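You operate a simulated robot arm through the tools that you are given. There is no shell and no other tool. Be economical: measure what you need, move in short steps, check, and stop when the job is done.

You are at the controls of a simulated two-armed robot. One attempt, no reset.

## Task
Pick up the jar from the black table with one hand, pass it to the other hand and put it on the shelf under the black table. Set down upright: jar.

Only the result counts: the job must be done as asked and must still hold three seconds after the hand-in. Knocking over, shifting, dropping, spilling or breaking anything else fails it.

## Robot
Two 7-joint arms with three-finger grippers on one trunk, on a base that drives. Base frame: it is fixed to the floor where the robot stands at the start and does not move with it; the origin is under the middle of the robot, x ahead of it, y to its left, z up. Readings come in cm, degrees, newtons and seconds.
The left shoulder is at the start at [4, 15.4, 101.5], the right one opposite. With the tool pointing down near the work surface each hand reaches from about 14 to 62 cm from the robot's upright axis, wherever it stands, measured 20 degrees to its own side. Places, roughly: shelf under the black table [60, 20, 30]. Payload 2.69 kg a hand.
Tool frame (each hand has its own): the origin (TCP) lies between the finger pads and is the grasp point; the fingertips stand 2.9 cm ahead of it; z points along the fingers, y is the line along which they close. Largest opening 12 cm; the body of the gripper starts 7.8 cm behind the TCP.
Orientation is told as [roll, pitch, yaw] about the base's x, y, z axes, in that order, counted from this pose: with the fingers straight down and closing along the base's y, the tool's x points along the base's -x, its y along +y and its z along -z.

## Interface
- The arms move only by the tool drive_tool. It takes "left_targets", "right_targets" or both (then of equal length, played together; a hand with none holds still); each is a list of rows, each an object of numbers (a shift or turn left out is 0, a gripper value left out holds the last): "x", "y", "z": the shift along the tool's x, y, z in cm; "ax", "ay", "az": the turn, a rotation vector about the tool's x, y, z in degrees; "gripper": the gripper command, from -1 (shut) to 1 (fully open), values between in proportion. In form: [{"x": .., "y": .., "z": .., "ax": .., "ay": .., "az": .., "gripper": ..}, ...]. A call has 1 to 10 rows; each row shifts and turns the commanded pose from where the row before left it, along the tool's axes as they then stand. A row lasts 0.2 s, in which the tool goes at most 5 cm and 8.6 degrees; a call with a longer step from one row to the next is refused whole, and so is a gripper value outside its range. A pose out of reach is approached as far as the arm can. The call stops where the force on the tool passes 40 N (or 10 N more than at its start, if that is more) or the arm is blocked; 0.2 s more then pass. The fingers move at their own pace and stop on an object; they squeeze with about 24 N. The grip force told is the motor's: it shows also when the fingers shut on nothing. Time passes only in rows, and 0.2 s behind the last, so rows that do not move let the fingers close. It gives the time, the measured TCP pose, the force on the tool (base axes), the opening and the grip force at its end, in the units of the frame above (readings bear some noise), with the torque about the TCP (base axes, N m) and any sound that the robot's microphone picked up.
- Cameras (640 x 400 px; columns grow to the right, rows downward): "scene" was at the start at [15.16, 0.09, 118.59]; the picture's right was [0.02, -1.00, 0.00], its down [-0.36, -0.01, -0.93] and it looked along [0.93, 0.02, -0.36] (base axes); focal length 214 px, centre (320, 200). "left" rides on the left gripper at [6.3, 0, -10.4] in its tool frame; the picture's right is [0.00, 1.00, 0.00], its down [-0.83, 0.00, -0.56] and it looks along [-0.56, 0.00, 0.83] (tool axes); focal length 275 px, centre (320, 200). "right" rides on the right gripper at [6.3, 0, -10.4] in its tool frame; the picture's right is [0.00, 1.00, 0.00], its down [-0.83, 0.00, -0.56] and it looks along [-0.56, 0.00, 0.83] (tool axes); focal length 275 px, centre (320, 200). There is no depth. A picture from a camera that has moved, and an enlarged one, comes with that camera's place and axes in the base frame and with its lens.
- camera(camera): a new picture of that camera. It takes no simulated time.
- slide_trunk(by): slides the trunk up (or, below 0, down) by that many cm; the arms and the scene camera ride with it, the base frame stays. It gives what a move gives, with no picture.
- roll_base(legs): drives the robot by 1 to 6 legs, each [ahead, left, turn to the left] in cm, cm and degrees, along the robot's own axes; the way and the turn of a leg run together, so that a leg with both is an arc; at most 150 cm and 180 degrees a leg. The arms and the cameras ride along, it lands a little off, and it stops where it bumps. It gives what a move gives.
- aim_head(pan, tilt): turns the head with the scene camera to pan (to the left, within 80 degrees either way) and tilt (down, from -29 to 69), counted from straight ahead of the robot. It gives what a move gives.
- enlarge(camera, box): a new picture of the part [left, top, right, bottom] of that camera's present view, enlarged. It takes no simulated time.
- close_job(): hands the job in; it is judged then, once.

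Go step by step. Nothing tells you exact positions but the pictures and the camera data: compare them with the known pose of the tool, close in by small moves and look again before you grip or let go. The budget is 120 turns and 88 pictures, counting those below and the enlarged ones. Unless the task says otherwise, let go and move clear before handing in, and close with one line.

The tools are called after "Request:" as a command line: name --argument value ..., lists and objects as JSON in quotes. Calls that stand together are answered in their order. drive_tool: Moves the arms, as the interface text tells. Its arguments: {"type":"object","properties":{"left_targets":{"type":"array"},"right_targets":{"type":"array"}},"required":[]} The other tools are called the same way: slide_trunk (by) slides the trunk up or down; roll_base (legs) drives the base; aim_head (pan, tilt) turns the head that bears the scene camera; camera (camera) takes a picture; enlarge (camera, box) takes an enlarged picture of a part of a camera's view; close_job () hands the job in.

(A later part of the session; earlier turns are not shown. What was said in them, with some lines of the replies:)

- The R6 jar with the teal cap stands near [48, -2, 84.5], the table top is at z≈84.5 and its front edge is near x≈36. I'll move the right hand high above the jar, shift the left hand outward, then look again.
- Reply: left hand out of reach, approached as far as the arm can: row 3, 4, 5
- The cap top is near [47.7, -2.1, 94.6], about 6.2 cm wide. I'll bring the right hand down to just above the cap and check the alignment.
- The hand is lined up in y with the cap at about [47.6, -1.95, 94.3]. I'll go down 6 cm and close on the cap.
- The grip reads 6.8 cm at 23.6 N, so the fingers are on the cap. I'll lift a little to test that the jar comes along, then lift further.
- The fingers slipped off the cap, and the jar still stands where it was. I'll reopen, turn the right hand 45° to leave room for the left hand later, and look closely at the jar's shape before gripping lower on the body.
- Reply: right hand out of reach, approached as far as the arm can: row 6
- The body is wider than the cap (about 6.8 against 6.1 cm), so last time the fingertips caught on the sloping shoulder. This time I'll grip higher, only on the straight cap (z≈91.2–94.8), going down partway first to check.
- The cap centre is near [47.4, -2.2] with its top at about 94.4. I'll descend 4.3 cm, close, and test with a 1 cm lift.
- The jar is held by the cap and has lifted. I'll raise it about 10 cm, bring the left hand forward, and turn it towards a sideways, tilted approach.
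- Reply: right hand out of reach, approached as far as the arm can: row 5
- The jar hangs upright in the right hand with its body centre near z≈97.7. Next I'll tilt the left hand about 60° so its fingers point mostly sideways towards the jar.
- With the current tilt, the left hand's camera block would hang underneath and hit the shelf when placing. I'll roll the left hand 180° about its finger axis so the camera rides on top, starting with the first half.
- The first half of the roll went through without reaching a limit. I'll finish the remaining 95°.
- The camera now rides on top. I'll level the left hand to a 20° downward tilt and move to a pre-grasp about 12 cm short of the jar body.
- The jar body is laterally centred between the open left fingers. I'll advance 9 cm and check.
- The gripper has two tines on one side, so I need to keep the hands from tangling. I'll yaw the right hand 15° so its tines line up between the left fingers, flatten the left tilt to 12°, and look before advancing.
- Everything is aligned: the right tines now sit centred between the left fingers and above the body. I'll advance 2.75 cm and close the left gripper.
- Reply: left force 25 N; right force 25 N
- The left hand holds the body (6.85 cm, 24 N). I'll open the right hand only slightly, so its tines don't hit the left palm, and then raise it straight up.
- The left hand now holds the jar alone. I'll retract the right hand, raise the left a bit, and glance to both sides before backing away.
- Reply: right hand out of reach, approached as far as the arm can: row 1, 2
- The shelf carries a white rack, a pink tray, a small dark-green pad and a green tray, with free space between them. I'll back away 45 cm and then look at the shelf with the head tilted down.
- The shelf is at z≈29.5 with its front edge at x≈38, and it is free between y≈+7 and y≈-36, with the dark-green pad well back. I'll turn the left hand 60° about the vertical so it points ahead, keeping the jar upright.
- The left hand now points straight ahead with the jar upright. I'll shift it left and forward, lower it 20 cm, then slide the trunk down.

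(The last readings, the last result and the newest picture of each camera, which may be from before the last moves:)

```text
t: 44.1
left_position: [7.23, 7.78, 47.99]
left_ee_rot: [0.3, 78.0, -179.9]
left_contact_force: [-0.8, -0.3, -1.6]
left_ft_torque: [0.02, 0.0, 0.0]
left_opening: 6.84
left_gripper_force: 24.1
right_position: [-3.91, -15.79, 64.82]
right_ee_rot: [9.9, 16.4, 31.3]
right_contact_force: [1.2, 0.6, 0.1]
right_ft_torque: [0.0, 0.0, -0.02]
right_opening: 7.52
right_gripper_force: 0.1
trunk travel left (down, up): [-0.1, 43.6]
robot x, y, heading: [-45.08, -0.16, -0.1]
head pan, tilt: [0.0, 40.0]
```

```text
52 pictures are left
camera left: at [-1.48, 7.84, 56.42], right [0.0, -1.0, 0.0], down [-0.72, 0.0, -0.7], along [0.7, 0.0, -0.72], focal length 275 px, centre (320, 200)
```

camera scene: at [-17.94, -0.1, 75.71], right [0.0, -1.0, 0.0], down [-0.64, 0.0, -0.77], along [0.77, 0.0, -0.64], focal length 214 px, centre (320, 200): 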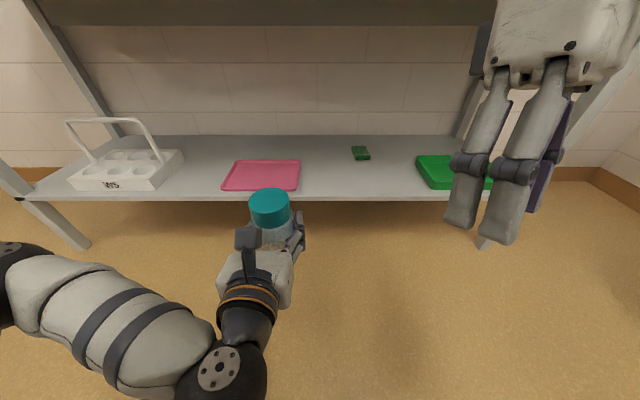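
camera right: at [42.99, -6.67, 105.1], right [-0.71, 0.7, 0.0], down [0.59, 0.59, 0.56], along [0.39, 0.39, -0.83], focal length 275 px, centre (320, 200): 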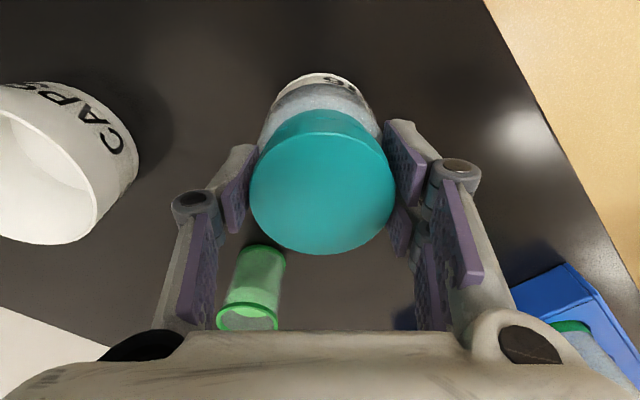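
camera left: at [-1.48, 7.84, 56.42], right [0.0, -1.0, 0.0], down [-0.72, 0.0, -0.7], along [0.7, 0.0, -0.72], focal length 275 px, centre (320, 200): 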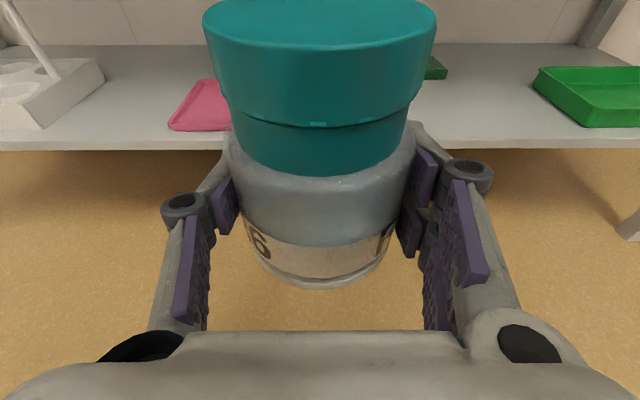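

The trunk is down and I can see the shelf well; my target is about [47, -12], clear of the pink tray (y>8) and the green tray (y<-37). I'll retract the right hand, extend and lower the left a little, then shift the base 20 cm to the right.

Request:
drive_tool --right_targets '[{"x": 2.9, "y": 1.7}, {"x": 2.9, "y": 1.7}, {"x": 2.9, "y": 1.7}, {}, {}]' --left_targets '[{"x": -1.64, "z": 1.88}, {"x": -1.64, "z": 1.88}, {"x": -1.64, "z": 1.88}, {"x": -1.64, "z": 1.88}, {}]'

Request:
roll_base --legs '[[0, -20, 0]]'

Request:
camera --camera "scene"

```text
t: 45.3
left_position: [13.43, 7.84, 40.05]
left_ee_rot: [0.2, 78.1, -179.9]
left_contact_force: [-0.9, -0.7, -1.4]
left_ft_torque: [-0.01, 0.03, 0.05]
left_opening: 6.78
left_gripper_force: 24.3
right_position: [-13.68, -15.81, 67.97]
right_ee_rot: [9.8, 16.5, 31.2]
right_contact_force: [0.0, -0.2, -0.5]
right_ft_torque: [-0.02, 0.0, 0.0]
right_opening: 7.52
right_gripper_force: 0.1
trunk travel left (down, up): [-0.1, 43.6]
robot x, y, heading: [-44.81, 0.36, -0.2]
head pan, tilt: [0.0, 40.0]
```

```text
t: 47.5
left_position: [13.36, -12.0, 40.18]
left_ee_rot: [0.1, 78.0, -179.9]
left_contact_force: [0.6, 0.7, -0.9]
left_ft_torque: [0.01, 0.02, 0.01]
left_opening: 6.82
left_gripper_force: 24.3
right_position: [-13.75, -35.75, 67.97]
right_ee_rot: [9.8, 16.6, 31.2]
right_contact_force: [-0.6, -0.4, 0.1]
right_ft_torque: [0.0, -0.01, -0.01]
right_opening: 7.52
right_gripper_force: 0.1
trunk travel left (down, up): [-0.1, 43.6]
robot x, y, heading: [-44.86, -19.71, -0.3]
head pan, tilt: [0.0, 40.0]
```

```text
51 pictures are left
camera scene: at [-17.97, -19.98, 75.71], right [0.0, -1.0, 0.0], down [-0.64, 0.0, -0.77], along [0.77, 0.0, -0.64], focal length 214 px, centre (320, 200)
```

scene: 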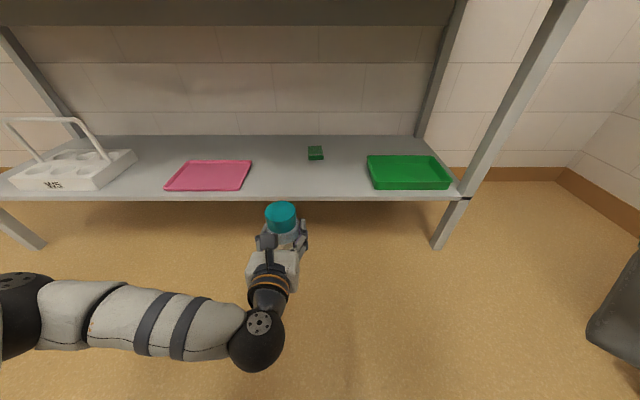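

Clear path ahead: the jar is about 7 cm above shelf height and lined up with the free area. I'll drive 33 cm forward.

Request:
roll_base --legs '[[33, 0, 0]]'

Request:
camera --camera "scene"

Request:
camera --camera "left"

```text
t: 49.7
left_position: [47.14, -12.09, 40.03]
left_ee_rot: [0.1, 78.0, -179.8]
left_contact_force: [0.7, -0.4, -1.2]
left_ft_torque: [-0.03, 0.03, 0.0]
left_opening: 6.82
left_gripper_force: 24.0
right_position: [20.08, -35.86, 68.06]
right_ee_rot: [9.9, 16.5, 31.4]
right_contact_force: [-0.8, 0.3, -1.2]
right_ft_torque: [-0.03, -0.01, 0.03]
right_opening: 7.49
right_gripper_force: 0.0
trunk travel left (down, up): [-0.1, 43.6]
robot x, y, heading: [-10.84, -20.12, -0.1]
head pan, tilt: [0.0, 40.0]
```

```text
50 pictures are left
camera scene: at [15.73, -20.06, 75.71], right [0.0, -1.0, 0.0], down [-0.64, 0.0, -0.77], along [0.77, 0.0, -0.64], focal length 214 px, centre (320, 200)
```

scene: 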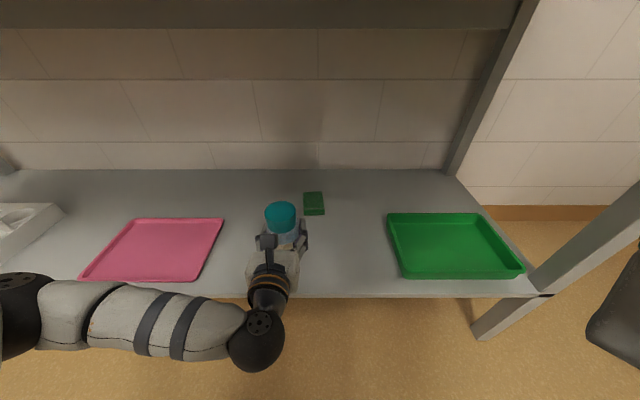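

```text
49 pictures are left
camera left: at [38.21, -12.04, 48.44], right [0.0, -1.0, 0.0], down [-0.72, 0.0, -0.7], along [0.7, 0.0, -0.72], focal length 275 px, centre (320, 200)
```

left: 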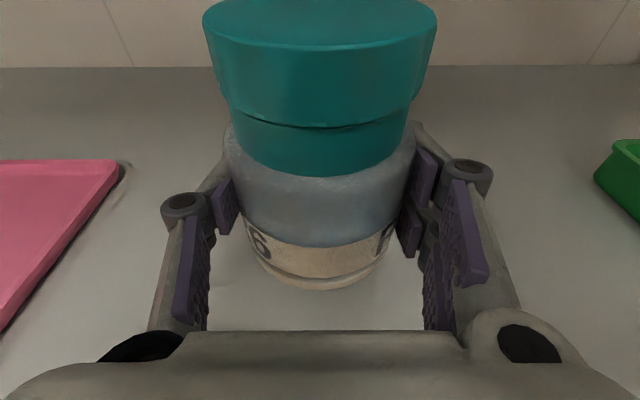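

The jar is above the free area of the shelf at about [47, -12]. I'll lower it 6 cm and look again.

Request:
drive_tool --left_targets '[{"x": -1.956, "z": 0.416}, {"x": -1.956, "z": 0.416}, {"x": -1.956, "z": 0.416}, {}]'

Request:
enlarge --camera "scene" --box '[210, 180, 370, 300]'

Request:
camera --camera "left"

```text
t: 50.7
left_position: [47.23, -11.97, 34.11]
left_ee_rot: [0.2, 78.0, -179.9]
left_contact_force: [0.6, -0.4, -1.2]
left_ft_torque: [-0.01, 0.02, 0.02]
left_opening: 6.84
left_gripper_force: 23.7
right_position: [20.02, -35.82, 68.03]
right_ee_rot: [9.9, 16.4, 31.4]
right_contact_force: [0.6, -0.2, -0.5]
right_ft_torque: [-0.01, -0.01, 0.0]
right_opening: 7.5
right_gripper_force: 0.1
trunk travel left (down, up): [-0.1, 43.6]
robot x, y, heading: [-10.92, -19.63, -0.3]
head pan, tilt: [0.0, 40.0]
```

```text
3.33 times, centred on (290, 240) of scene
camera zoom: at [15.73, -20.06, 75.71], right [0.0, -1.0, 0.0], down [-0.64, 0.0, -0.77], along [0.77, 0.0, -0.64], focal length 715 px, centre (420, 67)
```

zoom: 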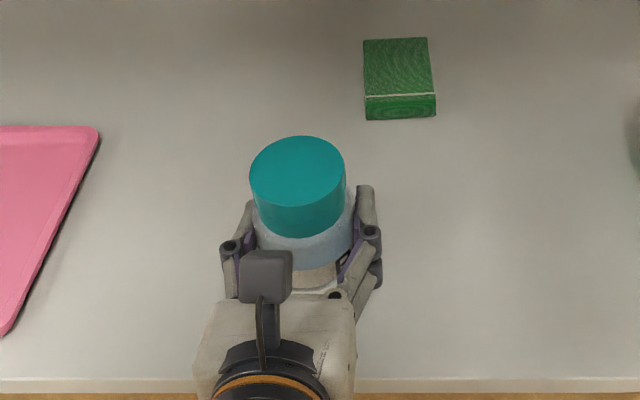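

```text
47 pictures are left
camera left: at [38.38, -11.92, 42.39], right [0.0, -1.0, 0.0], down [-0.72, 0.0, -0.7], along [0.7, 0.0, -0.72], focal length 275 px, centre (320, 200)
```

left: 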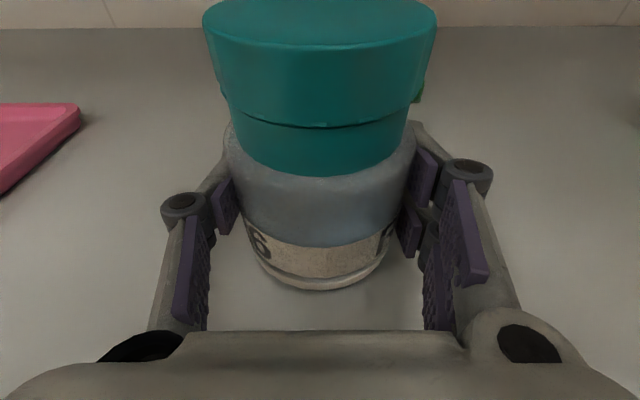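

Still clear of the shelf, with contact expected near TCP z≈32. I'll lower in small steps and watch the force.

Request:
drive_tool --left_targets '[{"x": -0.489, "z": 0.104}, {"x": -0.489, "z": 0.104}, {"x": -0.489, "z": 0.104}, {}]'

Request:
drive_tool --left_targets '[{"x": -0.293, "z": 0.062}, {}]'

```text
t: 51.7
left_position: [47.12, -12.03, 33.09]
left_ee_rot: [0.7, 78.5, -179.2]
left_contact_force: [3.7, 1.0, 24.3]
left_ft_torque: [-0.05, -0.06, -0.1]
left_opening: 6.83
left_gripper_force: 24.2
right_position: [20.02, -35.83, 68.03]
right_ee_rot: [9.8, 16.5, 31.2]
right_contact_force: [0.6, 0.2, -0.1]
right_ft_torque: [-0.05, -0.02, -0.02]
right_opening: 7.5
right_gripper_force: 0.1
trunk travel left (down, up): [-0.1, 43.6]
robot x, y, heading: [-11.04, -20.16, -0.1]
head pan, tilt: [0.0, 40.0]
```

```text
t: 52.3
left_position: [47.12, -11.99, 32.66]
left_ee_rot: [0.7, 78.6, -179.6]
left_contact_force: [1.9, 0.5, 31.5]
left_ft_torque: [-0.46, -0.12, 0.1]
left_opening: 6.81
left_gripper_force: 23.9
right_position: [19.86, -36.02, 68.04]
right_ee_rot: [9.7, 16.3, 31.3]
right_contact_force: [-0.1, 0.5, -0.1]
right_ft_torque: [0.01, 0.0, 0.01]
right_opening: 7.52
right_gripper_force: 0.1
trunk travel left (down, up): [-0.1, 43.6]
robot x, y, heading: [-10.88, -20.0, -0.0]
head pan, tilt: [0.0, 40.0]
```

There is contact at about 25–30 N, so the jar bottom should be on the shelf. I'll ease the push off a little and inspect.

Request:
drive_tool --left_targets '[{"x": 0.44, "z": -0.094}, {}]'

Request:
camera --camera "left"

Request:
enlarge --camera "scene" --box '[210, 180, 370, 300]'

```text
t: 52.9
left_position: [47.04, -12.04, 32.71]
left_ee_rot: [-0.3, 77.9, 179.6]
left_contact_force: [5.1, -1.3, 9.7]
left_ft_torque: [-0.35, -0.43, 0.14]
left_opening: 6.83
left_gripper_force: 23.7
right_position: [20.12, -35.84, 68.1]
right_ee_rot: [9.9, 16.5, 31.2]
right_contact_force: [0.0, 0.3, 1.4]
right_ft_torque: [-0.02, 0.01, 0.0]
right_opening: 7.51
right_gripper_force: 0.0
trunk travel left (down, up): [-0.1, 43.6]
robot x, y, heading: [-11.48, -19.98, 0.0]
head pan, tilt: [0.0, 40.0]
```

```text
46 pictures are left
camera left: at [38.18, -11.99, 41.04], right [0.0, -1.0, -0.01], down [-0.72, 0.01, -0.7], along [0.7, 0.0, -0.72], focal length 275 px, centre (320, 200)
```

left: 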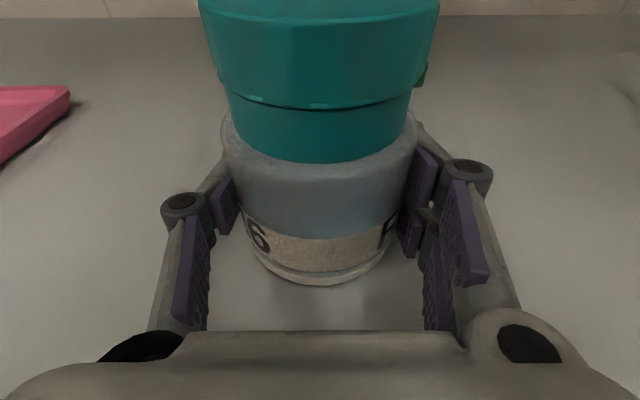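

```text
3.33 times, centred on (290, 240) of scene
camera zoom: at [15.68, -20.07, 75.72], right [0.0, -1.0, 0.0], down [-0.64, 0.0, -0.77], along [0.77, 0.0, -0.64], focal length 715 px, centre (420, 67)
```

zoom: 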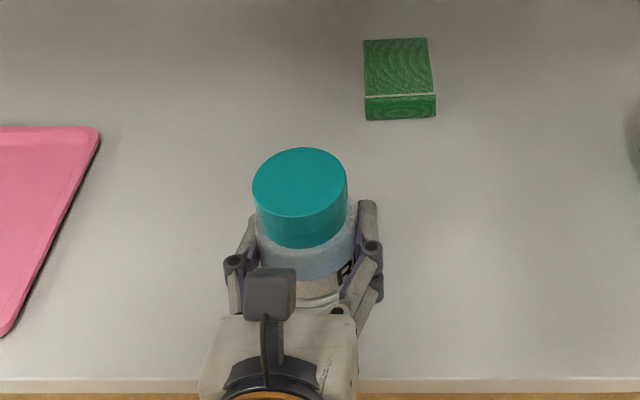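

The jar bottom rests on the shelf (it slid slightly up in the fingers). I'll release gently and back out along the finger axis.

Request:
drive_tool --left_targets '[{"gripper": 0.3}, {"gripper": 0.6}, {"gripper": 0.8}, {}]'

Request:
camera --camera "left"

Request:
enlarge --camera "scene" --box '[210, 180, 370, 300]'

```text
t: 53.9
left_position: [47.05, -12.01, 32.77]
left_ee_rot: [0.2, 77.9, -179.9]
left_contact_force: [0.0, 0.3, 0.2]
left_ft_torque: [0.0, 0.0, 0.03]
left_opening: 10.79
left_gripper_force: 0.0
right_position: [20.06, -35.77, 67.93]
right_ee_rot: [9.8, 16.5, 31.3]
right_contact_force: [0.1, -1.2, 0.9]
right_ft_torque: [-0.03, 0.0, -0.01]
right_opening: 7.48
right_gripper_force: 0.1
trunk travel left (down, up): [-0.1, 43.6]
robot x, y, heading: [-10.92, -19.9, -0.1]
head pan, tilt: [0.0, 40.0]
```

```text
44 pictures are left
camera left: at [38.23, -11.99, 41.08], right [0.0, -1.0, 0.0], down [-0.72, 0.01, -0.7], along [0.7, 0.0, -0.72], focal length 275 px, centre (320, 200)
```

left: 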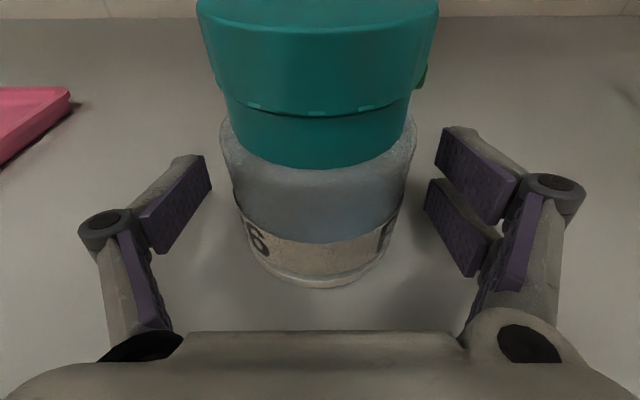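

```text
3.33 times, centred on (290, 240) of scene
camera zoom: at [15.72, -20.06, 75.71], right [0.0, -1.0, 0.0], down [-0.64, 0.0, -0.77], along [0.77, 0.0, -0.64], focal length 715 px, centre (420, 67)
```

zoom: 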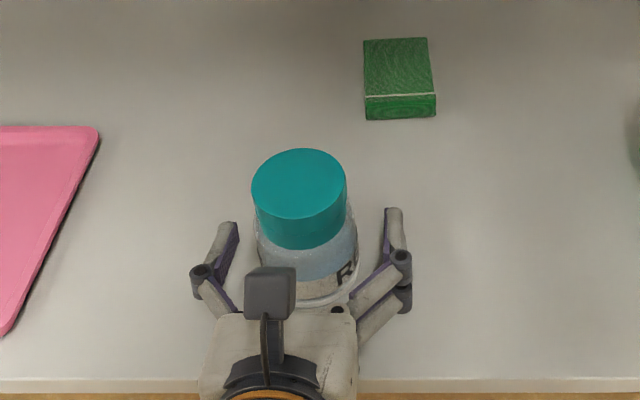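

The jar stands free and upright. I'll back the hand out along its axis and then drive the base back.

Request:
drive_tool --left_targets '[{"z": -2}, {"z": -3}, {"z": -3}, {"z": -3}, {}]'

Request:
roll_base --legs '[[-20, 0, 0]]'

Request:
camera --camera "scene"

Request:
camera --camera "left"

```text
t: 55.1
left_position: [35.92, -11.78, 34.9]
left_ee_rot: [0.0, 78.1, -180.0]
left_contact_force: [0.0, -0.9, 0.3]
left_ft_torque: [0.02, 0.01, 0.0]
left_opening: 10.81
left_gripper_force: 0.0
right_position: [20.17, -35.83, 67.89]
right_ee_rot: [9.9, 16.6, 31.3]
right_contact_force: [0.1, -0.8, 0.2]
right_ft_torque: [-0.02, 0.01, 0.04]
right_opening: 7.53
right_gripper_force: 0.1
trunk travel left (down, up): [-0.1, 43.6]
robot x, y, heading: [-11.3, -19.94, -0.4]
head pan, tilt: [0.0, 40.0]
```

```text
t: 56.7
left_position: [15.74, -11.63, 35.0]
left_ee_rot: [0.2, 78.0, -179.7]
left_contact_force: [0.6, -0.3, -0.2]
left_ft_torque: [0.0, 0.01, -0.01]
left_opening: 10.81
left_gripper_force: 0.0
right_position: [-0.1, -35.69, 67.97]
right_ee_rot: [9.9, 16.5, 31.6]
right_contact_force: [0.5, 0.7, -0.3]
right_ft_torque: [0.02, -0.02, 0.0]
right_opening: 7.49
right_gripper_force: 0.0
trunk travel left (down, up): [-0.1, 43.6]
robot x, y, heading: [-31.41, -20.05, -0.1]
head pan, tilt: [0.0, 40.0]
```

```text
42 pictures are left
camera scene: at [-4.51, -19.96, 75.71], right [0.0, -1.0, 0.0], down [-0.64, 0.0, -0.77], along [0.77, 0.0, -0.64], focal length 214 px, centre (320, 200)
```

scene: 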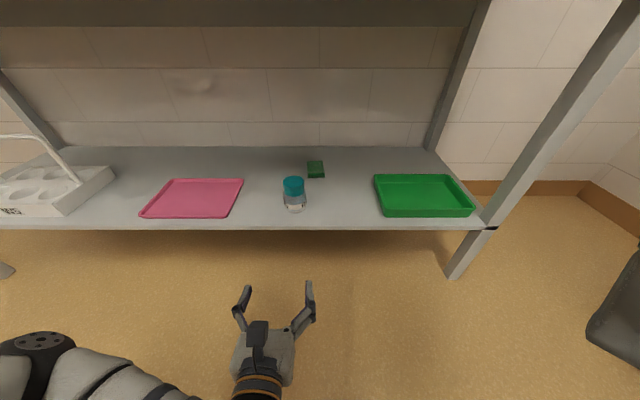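

```text
41 pictures are left
camera left: at [6.86, -11.6, 43.26], right [0.0, -1.0, 0.0], down [-0.72, 0.0, -0.7], along [0.7, 0.0, -0.72], focal length 275 px, centre (320, 200)
```

left: 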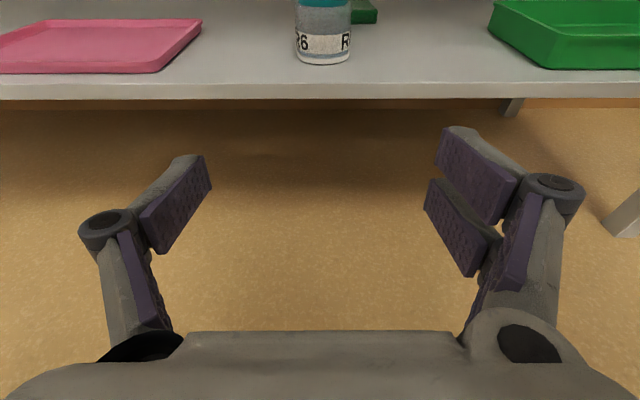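

The jar stands upright on the shelf, nothing else has moved, and both hands are clear, so I'm handing the job in.

Request:
close_job

```text
The job is handed in.
```

The jar (R6) was picked up with the right hand, passed to the left, and now stands upright on the shelf under the black table; nothing else looked disturbed in the last pictures.
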